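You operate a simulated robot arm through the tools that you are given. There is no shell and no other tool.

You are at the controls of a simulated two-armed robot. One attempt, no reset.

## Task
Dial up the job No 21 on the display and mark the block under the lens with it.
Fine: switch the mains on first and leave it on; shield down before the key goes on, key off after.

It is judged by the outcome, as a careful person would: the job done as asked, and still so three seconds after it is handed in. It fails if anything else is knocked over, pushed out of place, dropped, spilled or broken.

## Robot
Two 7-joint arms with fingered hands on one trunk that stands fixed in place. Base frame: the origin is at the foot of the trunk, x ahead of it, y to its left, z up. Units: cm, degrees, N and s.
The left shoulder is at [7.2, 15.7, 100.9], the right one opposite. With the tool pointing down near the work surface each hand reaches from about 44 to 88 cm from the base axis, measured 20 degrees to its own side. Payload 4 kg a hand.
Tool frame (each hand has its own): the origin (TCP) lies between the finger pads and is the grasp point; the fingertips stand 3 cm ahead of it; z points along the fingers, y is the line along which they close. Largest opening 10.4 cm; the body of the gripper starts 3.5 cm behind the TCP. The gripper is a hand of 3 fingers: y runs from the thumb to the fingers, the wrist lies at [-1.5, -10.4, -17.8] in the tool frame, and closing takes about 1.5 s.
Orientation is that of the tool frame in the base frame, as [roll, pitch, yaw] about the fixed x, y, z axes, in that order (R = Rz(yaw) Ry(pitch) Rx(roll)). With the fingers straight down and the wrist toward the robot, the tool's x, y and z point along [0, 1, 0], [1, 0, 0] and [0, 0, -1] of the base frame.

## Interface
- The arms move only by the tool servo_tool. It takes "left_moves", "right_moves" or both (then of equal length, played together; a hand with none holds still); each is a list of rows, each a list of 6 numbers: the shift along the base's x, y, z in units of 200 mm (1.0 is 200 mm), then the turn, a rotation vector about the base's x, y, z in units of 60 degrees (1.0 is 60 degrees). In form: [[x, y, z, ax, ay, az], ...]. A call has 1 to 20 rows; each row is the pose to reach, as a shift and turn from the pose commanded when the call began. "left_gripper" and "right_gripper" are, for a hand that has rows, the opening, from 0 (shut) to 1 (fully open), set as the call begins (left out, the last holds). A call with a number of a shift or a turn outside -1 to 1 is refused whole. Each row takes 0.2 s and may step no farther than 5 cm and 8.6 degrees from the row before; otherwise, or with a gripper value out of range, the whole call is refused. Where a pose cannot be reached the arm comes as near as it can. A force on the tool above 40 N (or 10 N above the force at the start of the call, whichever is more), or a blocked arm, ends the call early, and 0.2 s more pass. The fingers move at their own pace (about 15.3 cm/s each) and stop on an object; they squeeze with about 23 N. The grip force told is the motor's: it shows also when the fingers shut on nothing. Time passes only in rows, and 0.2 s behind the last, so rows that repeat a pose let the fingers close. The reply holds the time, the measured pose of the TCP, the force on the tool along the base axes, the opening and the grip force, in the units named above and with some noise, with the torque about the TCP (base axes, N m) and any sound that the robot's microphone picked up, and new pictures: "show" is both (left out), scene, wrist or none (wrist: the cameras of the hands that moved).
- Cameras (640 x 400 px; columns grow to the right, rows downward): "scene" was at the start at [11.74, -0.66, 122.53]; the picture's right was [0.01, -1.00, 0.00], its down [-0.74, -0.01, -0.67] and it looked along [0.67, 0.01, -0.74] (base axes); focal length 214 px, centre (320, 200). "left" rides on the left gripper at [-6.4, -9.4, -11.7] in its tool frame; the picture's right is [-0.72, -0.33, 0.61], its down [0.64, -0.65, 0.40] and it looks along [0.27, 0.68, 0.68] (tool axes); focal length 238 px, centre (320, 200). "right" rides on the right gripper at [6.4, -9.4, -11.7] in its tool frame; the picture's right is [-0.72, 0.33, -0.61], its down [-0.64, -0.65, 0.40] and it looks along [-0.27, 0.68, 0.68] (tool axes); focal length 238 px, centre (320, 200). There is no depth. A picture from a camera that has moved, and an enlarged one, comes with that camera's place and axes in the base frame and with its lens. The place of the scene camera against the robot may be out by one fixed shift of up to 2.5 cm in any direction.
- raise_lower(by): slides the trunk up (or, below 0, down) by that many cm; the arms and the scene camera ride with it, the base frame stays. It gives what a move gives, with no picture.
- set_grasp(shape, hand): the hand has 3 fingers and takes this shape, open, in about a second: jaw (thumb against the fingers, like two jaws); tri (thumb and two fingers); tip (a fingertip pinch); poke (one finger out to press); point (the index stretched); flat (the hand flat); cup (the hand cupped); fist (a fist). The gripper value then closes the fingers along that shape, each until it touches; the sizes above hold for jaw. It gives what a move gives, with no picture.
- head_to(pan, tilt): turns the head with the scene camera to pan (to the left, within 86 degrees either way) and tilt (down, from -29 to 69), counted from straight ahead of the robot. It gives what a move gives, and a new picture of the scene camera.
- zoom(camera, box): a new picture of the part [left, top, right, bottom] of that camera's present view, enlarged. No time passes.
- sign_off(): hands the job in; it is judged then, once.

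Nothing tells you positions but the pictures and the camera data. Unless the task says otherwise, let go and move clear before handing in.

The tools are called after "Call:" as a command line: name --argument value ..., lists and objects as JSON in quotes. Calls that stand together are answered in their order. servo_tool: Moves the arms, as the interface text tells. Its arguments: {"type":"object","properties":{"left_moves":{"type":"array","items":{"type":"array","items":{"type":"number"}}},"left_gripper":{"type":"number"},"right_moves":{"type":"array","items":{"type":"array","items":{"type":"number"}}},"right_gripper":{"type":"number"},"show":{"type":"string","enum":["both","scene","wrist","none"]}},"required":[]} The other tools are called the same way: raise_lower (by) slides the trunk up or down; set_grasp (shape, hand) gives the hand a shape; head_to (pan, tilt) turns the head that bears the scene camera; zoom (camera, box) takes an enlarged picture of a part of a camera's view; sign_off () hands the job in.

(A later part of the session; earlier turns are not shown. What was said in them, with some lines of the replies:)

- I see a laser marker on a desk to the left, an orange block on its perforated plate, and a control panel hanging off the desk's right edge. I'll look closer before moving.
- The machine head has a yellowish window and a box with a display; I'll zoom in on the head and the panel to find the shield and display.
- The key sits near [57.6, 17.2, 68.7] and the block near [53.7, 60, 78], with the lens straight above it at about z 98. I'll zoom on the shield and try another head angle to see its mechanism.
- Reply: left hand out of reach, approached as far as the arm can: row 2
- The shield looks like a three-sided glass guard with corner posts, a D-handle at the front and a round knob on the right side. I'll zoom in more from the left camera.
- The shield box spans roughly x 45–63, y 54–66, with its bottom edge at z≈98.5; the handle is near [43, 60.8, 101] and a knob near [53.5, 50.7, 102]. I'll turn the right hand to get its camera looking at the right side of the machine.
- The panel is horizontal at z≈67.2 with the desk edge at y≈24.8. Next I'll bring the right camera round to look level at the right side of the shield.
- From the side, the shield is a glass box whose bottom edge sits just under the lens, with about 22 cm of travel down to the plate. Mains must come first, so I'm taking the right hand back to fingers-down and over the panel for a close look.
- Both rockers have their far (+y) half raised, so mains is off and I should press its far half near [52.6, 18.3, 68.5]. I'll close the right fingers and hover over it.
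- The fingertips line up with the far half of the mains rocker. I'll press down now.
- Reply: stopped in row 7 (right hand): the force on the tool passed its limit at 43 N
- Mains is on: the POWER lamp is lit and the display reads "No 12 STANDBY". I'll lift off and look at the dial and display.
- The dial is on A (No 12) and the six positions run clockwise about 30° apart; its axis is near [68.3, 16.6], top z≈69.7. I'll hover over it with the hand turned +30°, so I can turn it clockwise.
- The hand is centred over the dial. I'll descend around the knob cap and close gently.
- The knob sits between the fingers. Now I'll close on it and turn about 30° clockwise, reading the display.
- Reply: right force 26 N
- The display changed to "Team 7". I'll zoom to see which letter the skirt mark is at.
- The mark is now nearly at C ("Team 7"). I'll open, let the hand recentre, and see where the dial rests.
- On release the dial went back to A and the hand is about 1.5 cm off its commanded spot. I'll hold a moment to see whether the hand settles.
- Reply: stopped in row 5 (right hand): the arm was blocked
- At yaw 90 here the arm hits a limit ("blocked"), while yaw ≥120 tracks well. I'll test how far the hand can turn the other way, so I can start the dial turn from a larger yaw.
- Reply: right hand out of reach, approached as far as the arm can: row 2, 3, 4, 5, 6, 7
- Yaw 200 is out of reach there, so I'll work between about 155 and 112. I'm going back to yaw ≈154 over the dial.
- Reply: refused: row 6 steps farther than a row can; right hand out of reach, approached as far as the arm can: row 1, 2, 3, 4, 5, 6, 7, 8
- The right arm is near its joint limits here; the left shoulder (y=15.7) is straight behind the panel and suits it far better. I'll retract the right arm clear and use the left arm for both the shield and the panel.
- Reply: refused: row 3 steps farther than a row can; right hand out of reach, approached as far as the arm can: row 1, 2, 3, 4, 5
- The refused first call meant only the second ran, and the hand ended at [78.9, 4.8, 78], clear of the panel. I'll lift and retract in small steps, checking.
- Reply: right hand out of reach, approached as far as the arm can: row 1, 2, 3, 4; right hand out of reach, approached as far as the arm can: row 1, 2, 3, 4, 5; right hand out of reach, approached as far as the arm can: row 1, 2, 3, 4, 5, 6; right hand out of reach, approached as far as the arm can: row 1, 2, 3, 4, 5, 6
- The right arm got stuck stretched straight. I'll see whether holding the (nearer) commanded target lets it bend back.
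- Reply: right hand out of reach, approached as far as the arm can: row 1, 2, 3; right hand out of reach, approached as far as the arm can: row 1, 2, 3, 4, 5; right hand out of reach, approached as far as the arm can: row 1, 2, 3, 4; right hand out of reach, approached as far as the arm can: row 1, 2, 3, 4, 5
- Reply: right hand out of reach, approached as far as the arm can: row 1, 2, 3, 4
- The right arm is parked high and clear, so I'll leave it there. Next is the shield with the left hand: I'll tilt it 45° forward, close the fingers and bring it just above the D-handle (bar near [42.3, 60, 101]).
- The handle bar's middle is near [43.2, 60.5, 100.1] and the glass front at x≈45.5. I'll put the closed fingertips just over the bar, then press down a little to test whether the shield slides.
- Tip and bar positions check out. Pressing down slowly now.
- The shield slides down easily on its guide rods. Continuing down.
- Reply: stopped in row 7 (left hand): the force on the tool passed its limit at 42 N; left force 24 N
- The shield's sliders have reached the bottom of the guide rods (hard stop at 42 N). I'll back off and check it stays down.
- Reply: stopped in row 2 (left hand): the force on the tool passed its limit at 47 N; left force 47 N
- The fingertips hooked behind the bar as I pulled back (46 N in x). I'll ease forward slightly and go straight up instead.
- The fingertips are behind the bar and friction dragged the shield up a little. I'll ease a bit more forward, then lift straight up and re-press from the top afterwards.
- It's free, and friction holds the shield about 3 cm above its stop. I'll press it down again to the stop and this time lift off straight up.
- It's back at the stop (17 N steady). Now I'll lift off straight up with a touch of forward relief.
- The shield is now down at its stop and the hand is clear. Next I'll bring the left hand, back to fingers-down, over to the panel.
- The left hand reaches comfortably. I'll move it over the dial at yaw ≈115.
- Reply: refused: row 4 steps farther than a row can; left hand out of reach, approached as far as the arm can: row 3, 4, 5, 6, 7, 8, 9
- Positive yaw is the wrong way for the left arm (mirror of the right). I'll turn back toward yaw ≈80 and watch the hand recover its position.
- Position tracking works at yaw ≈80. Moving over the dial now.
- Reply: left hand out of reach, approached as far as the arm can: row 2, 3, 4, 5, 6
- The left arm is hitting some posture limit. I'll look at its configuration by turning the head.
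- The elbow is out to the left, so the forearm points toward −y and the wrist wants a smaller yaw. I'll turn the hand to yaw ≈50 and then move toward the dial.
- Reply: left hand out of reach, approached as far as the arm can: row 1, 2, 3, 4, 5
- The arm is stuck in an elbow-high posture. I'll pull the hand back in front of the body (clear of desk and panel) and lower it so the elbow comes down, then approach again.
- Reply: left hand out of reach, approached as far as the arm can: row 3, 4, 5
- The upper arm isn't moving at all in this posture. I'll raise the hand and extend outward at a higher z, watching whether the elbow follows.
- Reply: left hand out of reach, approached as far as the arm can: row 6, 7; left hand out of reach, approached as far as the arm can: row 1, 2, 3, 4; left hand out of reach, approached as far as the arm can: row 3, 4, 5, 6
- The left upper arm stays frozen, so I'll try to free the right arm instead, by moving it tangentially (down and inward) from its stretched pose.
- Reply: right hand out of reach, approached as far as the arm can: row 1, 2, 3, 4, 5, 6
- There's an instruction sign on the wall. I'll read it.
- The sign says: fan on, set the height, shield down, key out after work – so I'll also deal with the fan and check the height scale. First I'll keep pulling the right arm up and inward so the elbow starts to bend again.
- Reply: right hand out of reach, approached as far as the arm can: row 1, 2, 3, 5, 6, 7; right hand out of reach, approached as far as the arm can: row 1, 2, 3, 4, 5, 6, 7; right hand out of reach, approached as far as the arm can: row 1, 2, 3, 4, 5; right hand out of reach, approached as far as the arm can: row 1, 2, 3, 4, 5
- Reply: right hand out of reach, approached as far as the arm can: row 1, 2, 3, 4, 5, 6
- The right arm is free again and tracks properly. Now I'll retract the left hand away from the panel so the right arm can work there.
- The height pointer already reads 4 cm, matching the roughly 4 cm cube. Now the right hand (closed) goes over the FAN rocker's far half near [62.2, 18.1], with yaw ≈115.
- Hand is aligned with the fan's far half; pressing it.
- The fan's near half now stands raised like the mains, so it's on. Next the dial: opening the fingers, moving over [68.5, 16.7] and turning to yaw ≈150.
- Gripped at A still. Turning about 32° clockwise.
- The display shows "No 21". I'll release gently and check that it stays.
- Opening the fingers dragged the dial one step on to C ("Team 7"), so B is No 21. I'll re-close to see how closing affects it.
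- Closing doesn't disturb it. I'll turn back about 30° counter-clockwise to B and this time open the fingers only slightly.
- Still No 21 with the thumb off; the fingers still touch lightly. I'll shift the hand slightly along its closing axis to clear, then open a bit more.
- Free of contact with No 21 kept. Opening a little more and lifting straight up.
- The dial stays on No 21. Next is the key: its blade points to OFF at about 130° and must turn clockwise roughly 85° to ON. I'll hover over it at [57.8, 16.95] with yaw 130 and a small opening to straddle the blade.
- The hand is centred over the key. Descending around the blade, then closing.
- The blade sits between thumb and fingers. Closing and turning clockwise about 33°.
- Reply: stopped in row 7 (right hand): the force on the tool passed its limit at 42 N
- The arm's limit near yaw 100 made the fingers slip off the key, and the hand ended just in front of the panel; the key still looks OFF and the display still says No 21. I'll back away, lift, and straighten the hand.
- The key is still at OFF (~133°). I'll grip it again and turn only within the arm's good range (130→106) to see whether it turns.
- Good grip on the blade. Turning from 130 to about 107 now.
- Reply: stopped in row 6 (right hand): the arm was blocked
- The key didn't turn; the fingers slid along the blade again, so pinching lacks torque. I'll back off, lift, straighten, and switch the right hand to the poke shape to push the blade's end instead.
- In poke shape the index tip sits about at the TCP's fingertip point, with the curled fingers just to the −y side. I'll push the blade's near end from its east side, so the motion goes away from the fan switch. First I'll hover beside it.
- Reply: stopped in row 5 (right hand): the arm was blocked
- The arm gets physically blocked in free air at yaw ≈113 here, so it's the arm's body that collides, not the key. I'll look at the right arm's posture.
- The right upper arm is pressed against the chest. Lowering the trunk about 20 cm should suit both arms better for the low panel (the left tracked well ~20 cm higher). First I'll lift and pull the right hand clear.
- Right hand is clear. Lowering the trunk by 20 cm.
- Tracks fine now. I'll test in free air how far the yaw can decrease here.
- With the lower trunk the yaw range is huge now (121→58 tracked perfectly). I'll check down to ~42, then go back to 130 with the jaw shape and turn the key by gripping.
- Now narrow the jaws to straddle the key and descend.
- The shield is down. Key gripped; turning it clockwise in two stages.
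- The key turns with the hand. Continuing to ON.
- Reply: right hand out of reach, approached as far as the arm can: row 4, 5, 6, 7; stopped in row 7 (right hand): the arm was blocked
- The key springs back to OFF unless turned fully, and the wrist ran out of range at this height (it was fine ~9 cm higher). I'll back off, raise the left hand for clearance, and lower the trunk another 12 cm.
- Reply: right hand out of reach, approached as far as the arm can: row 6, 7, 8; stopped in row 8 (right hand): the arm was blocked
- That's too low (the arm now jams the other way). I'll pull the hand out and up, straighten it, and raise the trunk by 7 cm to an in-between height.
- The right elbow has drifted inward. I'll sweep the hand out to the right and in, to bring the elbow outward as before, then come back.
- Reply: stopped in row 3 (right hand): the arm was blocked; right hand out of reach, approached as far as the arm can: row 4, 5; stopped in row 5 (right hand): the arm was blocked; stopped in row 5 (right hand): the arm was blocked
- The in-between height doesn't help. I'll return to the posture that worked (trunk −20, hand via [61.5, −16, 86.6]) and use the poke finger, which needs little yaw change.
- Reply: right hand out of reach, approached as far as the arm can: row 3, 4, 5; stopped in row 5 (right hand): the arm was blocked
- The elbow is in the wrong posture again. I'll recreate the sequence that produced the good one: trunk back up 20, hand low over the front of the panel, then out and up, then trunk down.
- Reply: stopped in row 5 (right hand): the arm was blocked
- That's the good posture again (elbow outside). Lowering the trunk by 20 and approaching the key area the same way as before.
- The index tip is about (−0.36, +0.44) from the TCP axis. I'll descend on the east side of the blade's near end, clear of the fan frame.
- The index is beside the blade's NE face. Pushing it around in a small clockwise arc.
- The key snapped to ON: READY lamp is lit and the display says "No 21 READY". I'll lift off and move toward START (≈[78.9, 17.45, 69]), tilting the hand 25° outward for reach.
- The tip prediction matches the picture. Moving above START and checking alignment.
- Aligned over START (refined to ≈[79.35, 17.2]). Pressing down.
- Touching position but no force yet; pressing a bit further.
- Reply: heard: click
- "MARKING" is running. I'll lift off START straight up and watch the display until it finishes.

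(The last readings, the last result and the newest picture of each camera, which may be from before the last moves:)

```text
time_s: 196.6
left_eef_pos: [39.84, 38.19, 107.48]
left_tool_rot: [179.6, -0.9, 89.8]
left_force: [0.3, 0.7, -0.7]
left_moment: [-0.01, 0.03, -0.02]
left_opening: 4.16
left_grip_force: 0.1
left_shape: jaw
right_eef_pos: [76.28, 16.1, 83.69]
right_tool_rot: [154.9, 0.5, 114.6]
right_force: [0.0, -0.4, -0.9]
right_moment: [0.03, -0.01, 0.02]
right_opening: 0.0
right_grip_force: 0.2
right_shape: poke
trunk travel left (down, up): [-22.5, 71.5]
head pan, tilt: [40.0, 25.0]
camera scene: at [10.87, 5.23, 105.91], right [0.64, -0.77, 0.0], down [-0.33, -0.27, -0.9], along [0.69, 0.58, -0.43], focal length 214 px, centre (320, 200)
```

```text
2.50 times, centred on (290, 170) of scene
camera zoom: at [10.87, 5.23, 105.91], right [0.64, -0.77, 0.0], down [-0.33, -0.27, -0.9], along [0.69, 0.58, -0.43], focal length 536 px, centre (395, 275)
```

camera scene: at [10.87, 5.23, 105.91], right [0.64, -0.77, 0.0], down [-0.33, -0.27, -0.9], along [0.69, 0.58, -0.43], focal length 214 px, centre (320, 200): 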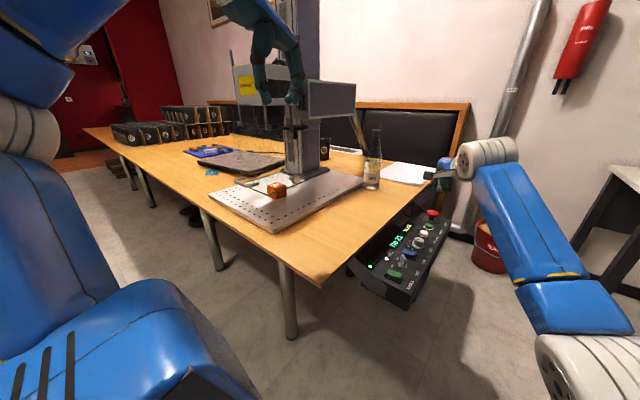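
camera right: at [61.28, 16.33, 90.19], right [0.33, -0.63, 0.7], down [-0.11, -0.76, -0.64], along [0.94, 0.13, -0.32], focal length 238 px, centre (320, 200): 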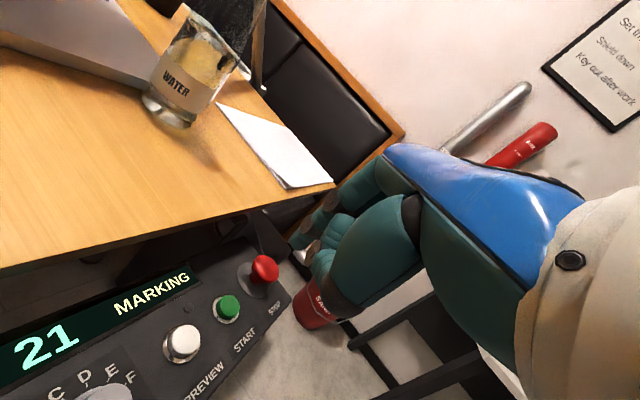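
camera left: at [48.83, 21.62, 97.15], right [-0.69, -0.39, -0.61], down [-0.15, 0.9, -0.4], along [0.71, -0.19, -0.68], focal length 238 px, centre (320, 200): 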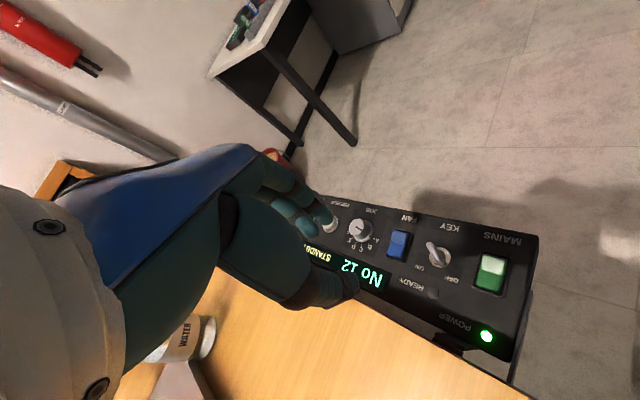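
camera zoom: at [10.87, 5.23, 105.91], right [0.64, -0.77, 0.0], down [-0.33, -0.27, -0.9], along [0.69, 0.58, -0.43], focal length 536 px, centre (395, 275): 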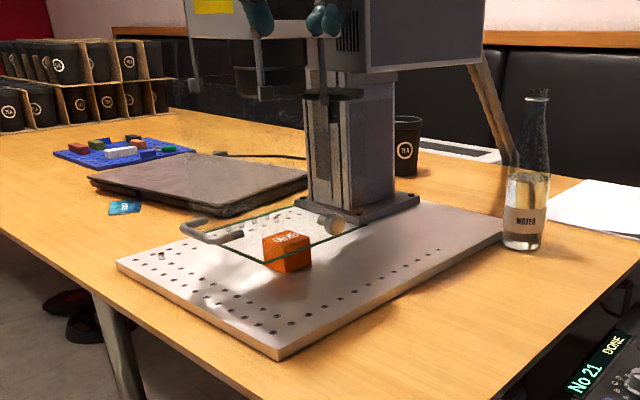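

The display shows "DONE" and the block's top carries a mark. I'll zoom in on it.

Call:
zoom --camera "scene" --box '[260, 175, 300, 205]'

Call:
zoom --camera "scene" --box '[360, 200, 450, 300]'

```text
13.33 times, centred on (280, 190) of scene
camera zoom: at [10.87, 5.23, 105.91], right [0.64, -0.77, 0.0], down [-0.33, -0.27, -0.9], along [0.69, 0.58, -0.43], focal length 2860 px, centre (853, 333)
```

zoom: 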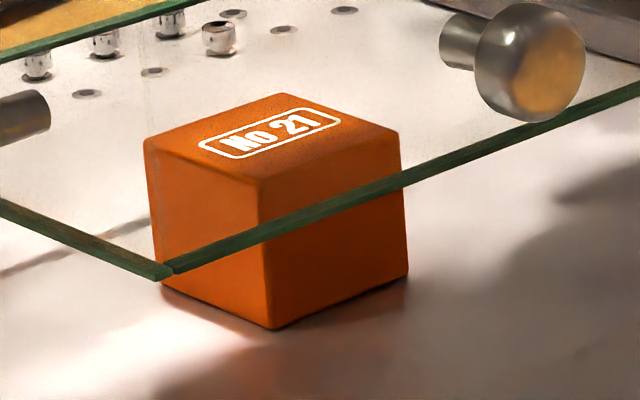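

```text
4.00 times, centred on (405, 250) of scene
camera zoom: at [10.87, 5.23, 105.91], right [0.64, -0.77, 0.0], down [-0.33, -0.27, -0.9], along [0.69, 0.58, -0.43], focal length 858 px, centre (-20, 0)
```

zoom: 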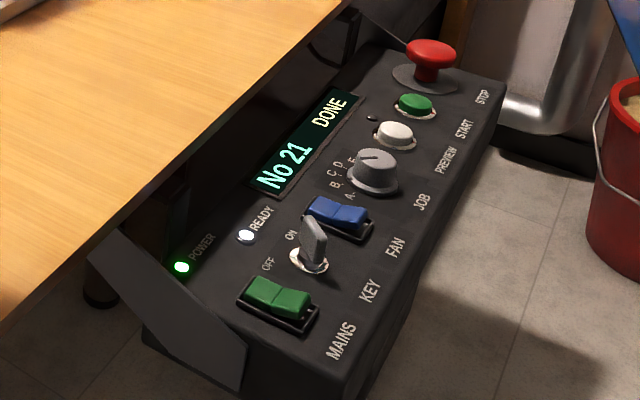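

The block is cleanly marked "No 21" and the display says DONE. Now the key must go off: I'll return over the key, untilting the hand, to the west side of the blade's near end.

Call:
servo_tool --right_moves '[[-0.1, 0, 0, -0.02, 0.05, 0], [-0.22, 0, 0, -0.045, 0.1, 0.01], [-0.34, 0, 0, -0.07, 0.16, 0.02], [-0.46, 0, 0, -0.1, 0.22, 0.03], [-0.58, 0, 0, -0.13, 0.28, 0.04], [-0.7, 0, 0, -0.155, 0.335, 0.05], [-0.82, 0, 0, -0.173, 0.379, 0.06], [-0.9, 0, 0, -0.173, 0.379, 0.06]]' --show "none"

Call:
servo_tool --right_moves '[[-0.05, 0, -0.02, 0, 0, 0], [-0.1, -0.004, -0.1, 0, 0, 0], [-0.1035, -0.0045, -0.15, 0, 0, 0], [-0.1035, -0.0045, -0.15, 0, 0, 0]]' --show "wrist"

Call:
zoom --camera "right" --box '[190, 165, 350, 325]'

```text
time_s: 198.4
left_eef_pos: [39.74, 38.3, 107.52]
left_tool_rot: [179.5, -0.7, 89.8]
left_force: [-0.3, 0.9, -0.5]
left_moment: [-0.01, 0.04, -0.01]
left_opening: 4.15
left_grip_force: 0.1
left_shape: jaw
right_eef_pos: [58.17, 16.12, 83.77]
right_tool_rot: [-180.0, -0.1, 118.2]
right_force: [-0.4, -0.9, 0.7]
right_moment: [-0.01, -0.04, 0.01]
right_opening: 0.02
right_grip_force: 0.0
right_shape: poke
trunk travel left (down, up): [-22.5, 71.5]
head pan, tilt: [40.0, 25.0]
```

```text
time_s: 199.4
left_eef_pos: [39.84, 38.28, 107.39]
left_tool_rot: [179.5, -0.7, 89.9]
left_force: [0.6, -1.3, 0.1]
left_moment: [0.0, -0.01, 0.01]
left_opening: 4.15
left_grip_force: 0.0
left_shape: jaw
right_eef_pos: [56.09, 16.15, 80.69]
right_tool_rot: [179.8, -0.2, 118.2]
right_force: [-0.1, 0.6, 0.3]
right_moment: [0.0, 0.01, 0.03]
right_opening: 0.0
right_grip_force: 0.0
right_shape: poke
trunk travel left (down, up): [-22.5, 71.5]
head pan, tilt: [40.0, 25.0]
camera right: at [44.86, 17.14, 92.39], right [0.63, -0.48, 0.61], down [-0.27, -0.87, -0.41], along [0.73, 0.09, -0.68], focal length 238 px, centre (320, 200)
```

right: 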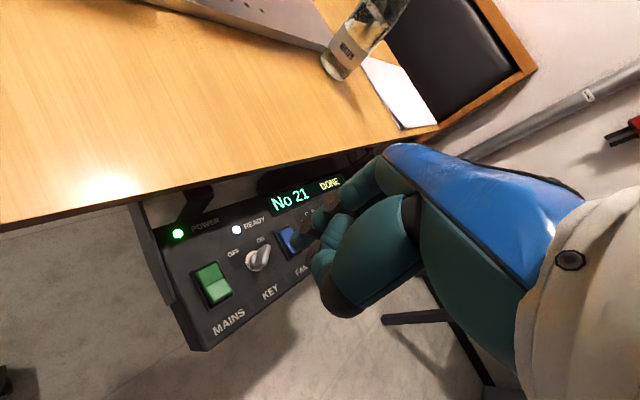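

```text
2.50 times, centred on (270, 245) of right
camera zoom: at [44.86, 17.14, 92.39], right [0.63, -0.48, 0.61], down [-0.27, -0.87, -0.41], along [0.73, 0.09, -0.68], focal length 596 px, centre (445, 88)
```

zoom: 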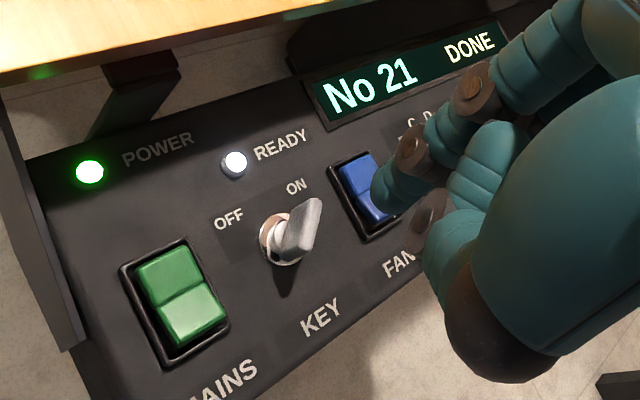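

The key at ON and mains edge (x≈54.05) are clear in view. Descending just west of the blade's near end.

Call:
servo_tool --right_moves '[[-0.0065, -0.0145, -0.05, 0, 0, 0], [-0.0065, -0.0145, -0.2, 0, 0, 0], [-0.0065, -0.0145, -0.33, 0, 0, 0], [-0.0065, -0.0145, -0.4, 0, 0, 0], [-0.0065, -0.0145, -0.445, 0, 0, 0], [-0.0065, -0.0145, -0.445, 0, 0, 0]]' --show "wrist"

Call:
zoom --camera "right" --box '[210, 165, 350, 305]'

```text
time_s: 200.8
left_eef_pos: [39.77, 38.21, 107.45]
left_tool_rot: [179.6, -0.7, 89.8]
left_force: [0.1, 0.2, 0.1]
left_moment: [0.0, -0.02, 0.0]
left_opening: 4.14
left_grip_force: 0.0
left_shape: jaw
right_eef_pos: [55.96, 15.83, 72.05]
right_tool_rot: [179.9, -0.2, 118.2]
right_force: [0.1, -2.1, 2.1]
right_moment: [-0.01, -0.03, -0.05]
right_opening: 0.0
right_grip_force: 0.0
right_shape: poke
trunk travel left (down, up): [-22.5, 71.5]
head pan, tilt: [40.0, 25.0]
camera right: at [44.74, 16.74, 83.54], right [0.63, -0.48, 0.61], down [-0.27, -0.87, -0.41], along [0.73, 0.09, -0.68], focal length 238 px, centre (320, 200)
```

right: 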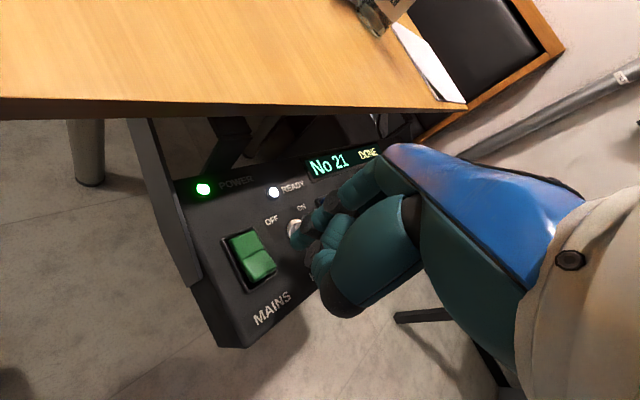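

```text
2.86 times, centred on (280, 235) of right
camera zoom: at [44.74, 16.74, 83.54], right [0.63, -0.48, 0.61], down [-0.27, -0.87, -0.41], along [0.73, 0.09, -0.68], focal length 681 px, centre (434, 100)
```

zoom: 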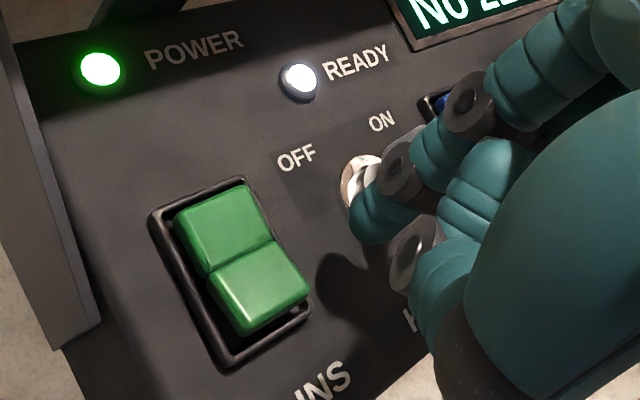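

Light contact. Pushing the near end east and then south (counter-clockwise) in small steps.

Call:
servo_tool --right_moves '[[0.015, -0.004, 0.008, 0, 0, 0], [0.032, -0.006, 0.008, 0, 0, 0], [0.0475, -0.0085, 0.008, 0, 0, 0], [0.0575, -0.0215, 0.008, 0, 0, 0], [0.0675, -0.03, 0.008, 0, 0, 0], [0.0775, -0.0365, 0.008, 0, 0, 0]]' --show "wrist"

Call:
zoom --camera "right" --box '[210, 165, 350, 305]'

```text
time_s: 202.2
left_eef_pos: [39.81, 38.27, 107.38]
left_tool_rot: [179.6, -0.7, 89.8]
left_force: [-0.2, -0.5, 0.9]
left_moment: [0.02, 0.02, 0.02]
left_opening: 4.13
left_grip_force: 0.1
left_shape: jaw
right_eef_pos: [57.6, 15.17, 72.08]
right_tool_rot: [179.9, -0.2, 118.2]
right_force: [-0.2, -0.5, 0.6]
right_moment: [0.01, -0.02, 0.01]
right_opening: 0.02
right_grip_force: 0.2
right_shape: poke
trunk travel left (down, up): [-22.5, 71.5]
head pan, tilt: [40.0, 25.0]
camera right: at [46.33, 16.08, 83.67], right [0.63, -0.48, 0.61], down [-0.27, -0.87, -0.41], along [0.73, 0.09, -0.68], focal length 238 px, centre (320, 200)
```

right: 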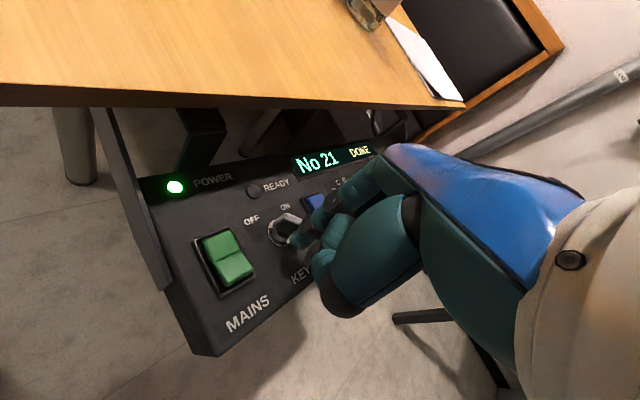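

```text
2.86 times, centred on (280, 235) of right
camera zoom: at [46.33, 16.08, 83.67], right [0.63, -0.48, 0.61], down [-0.27, -0.87, -0.41], along [0.73, 0.09, -0.68], focal length 681 px, centre (434, 100)
```

zoom: 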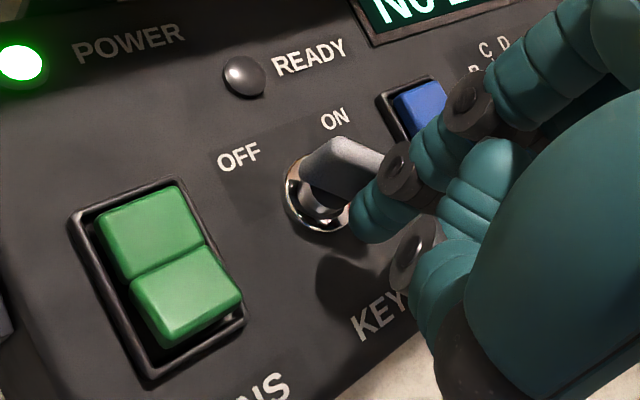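

The key is back at OFF and the READY lamp is out. Lifting straight up and retracting.

Call:
servo_tool --right_moves '[[-0.005, -0.01, 0.05, 0, 0, 0], [-0.005, -0.01, 0.2, 0, 0, 0], [0, -0.01, 0.4, 0, 0, 0], [0.02, -0.05, 0.6, 0, 0, 0], [0.05, -0.2, 0.7, 0, 0, -0.05], [0.08, -0.4, 0.75, 0, 0, -0.12], [0.1, -0.6, 0.8, 0, 0, -0.2], [0.12, -0.8, 0.8, 0, 0, -0.28], [0.12, -1.0, 0.8, 0, 0, -0.36]]' --show "scene"

Call:
zoom --camera "scene" --box '[350, 190, 460, 310]'

Call:
zoom --camera "scene" --box '[190, 40, 410, 240]'

```text
time_s: 204.2
left_eef_pos: [39.73, 38.17, 107.56]
left_tool_rot: [179.6, -0.8, 89.8]
left_force: [0.3, 0.9, 0.0]
left_moment: [0.03, -0.03, -0.01]
left_opening: 4.12
left_grip_force: 0.0
left_shape: jaw
right_eef_pos: [59.95, -5.16, 88.12]
right_tool_rot: [180.0, -0.3, 96.6]
right_force: [-0.3, -0.2, 0.5]
right_moment: [0.01, -0.02, 0.03]
right_opening: 0.01
right_grip_force: 0.1
right_shape: poke
trunk travel left (down, up): [-22.5, 71.5]
head pan, tilt: [40.0, 25.0]
camera scene: at [10.8, 4.96, 105.94], right [0.64, -0.77, 0.0], down [-0.33, -0.27, -0.91], along [0.69, 0.58, -0.42], focal length 214 px, centre (320, 200)
```

scene: 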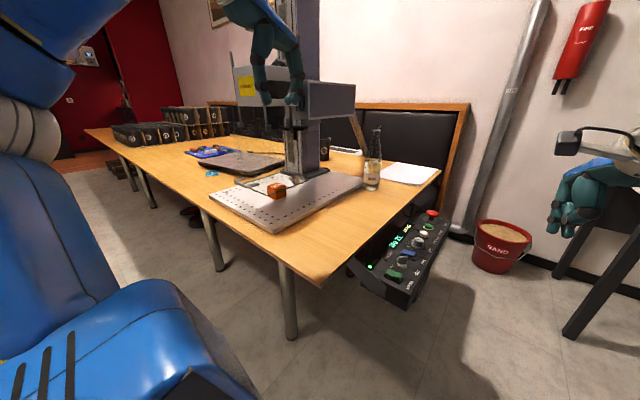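

```text
3.33 times, centred on (405, 250) of scene
camera zoom: at [10.8, 4.96, 105.94], right [0.64, -0.77, 0.0], down [-0.33, -0.27, -0.91], along [0.69, 0.58, -0.42], focal length 715 px, centre (37, 33)
```

zoom: 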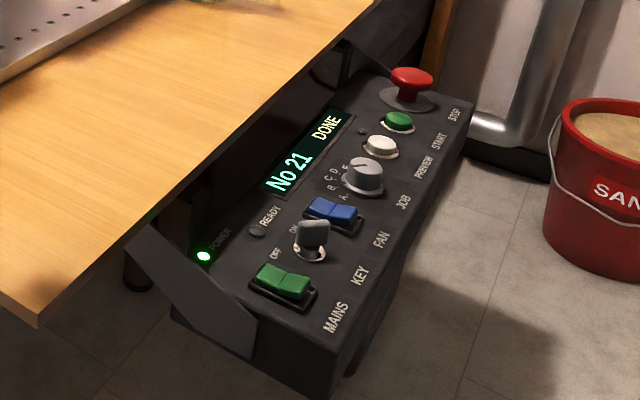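

```text
2.00 times, centred on (300, 140) of scene
camera zoom: at [10.8, 4.96, 105.94], right [0.64, -0.77, 0.0], down [-0.33, -0.27, -0.91], along [0.69, 0.58, -0.42], focal length 429 px, centre (360, 320)
```

zoom: 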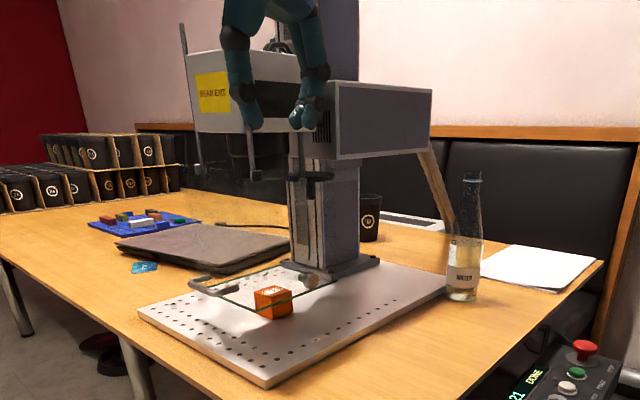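

Final check: the block is marked "No 21", the key is at OFF with READY out, and the mains is still on. The shield is down and nothing is disturbed. Both hands are clear, so I'm handing in.

Call:
sign_off

```text
The job is handed in.
```

The block under the lens is marked "No 21", and I've handed the job in. The display showed "No 21 DONE" before I finished.

- **Order:** I switched the mains on first and left it on. The shield was down before the key went on. I turned the key off after the marking, and the READY lamp went out.
- **Fan:** A sign on the wall said to put the fan on before marking, so I switched it on and left it running.
- **Height:** The sign also said to set the height. The scale already read 4 cm, which matched my estimate of the block's height, so I left it alone.
- **Key:** The first three tries at turning the key by gripping it slipped off, because the arm ran out of range. I turned it on and off by pushing it with one finger instead.
- **Dial:** The dial briefly overshot to "Team 7" while I was setting it, well before the key went on. It was on No 21 for the marking.

Nothing else looked moved or damaged in the last pictures, and both hands were clear.
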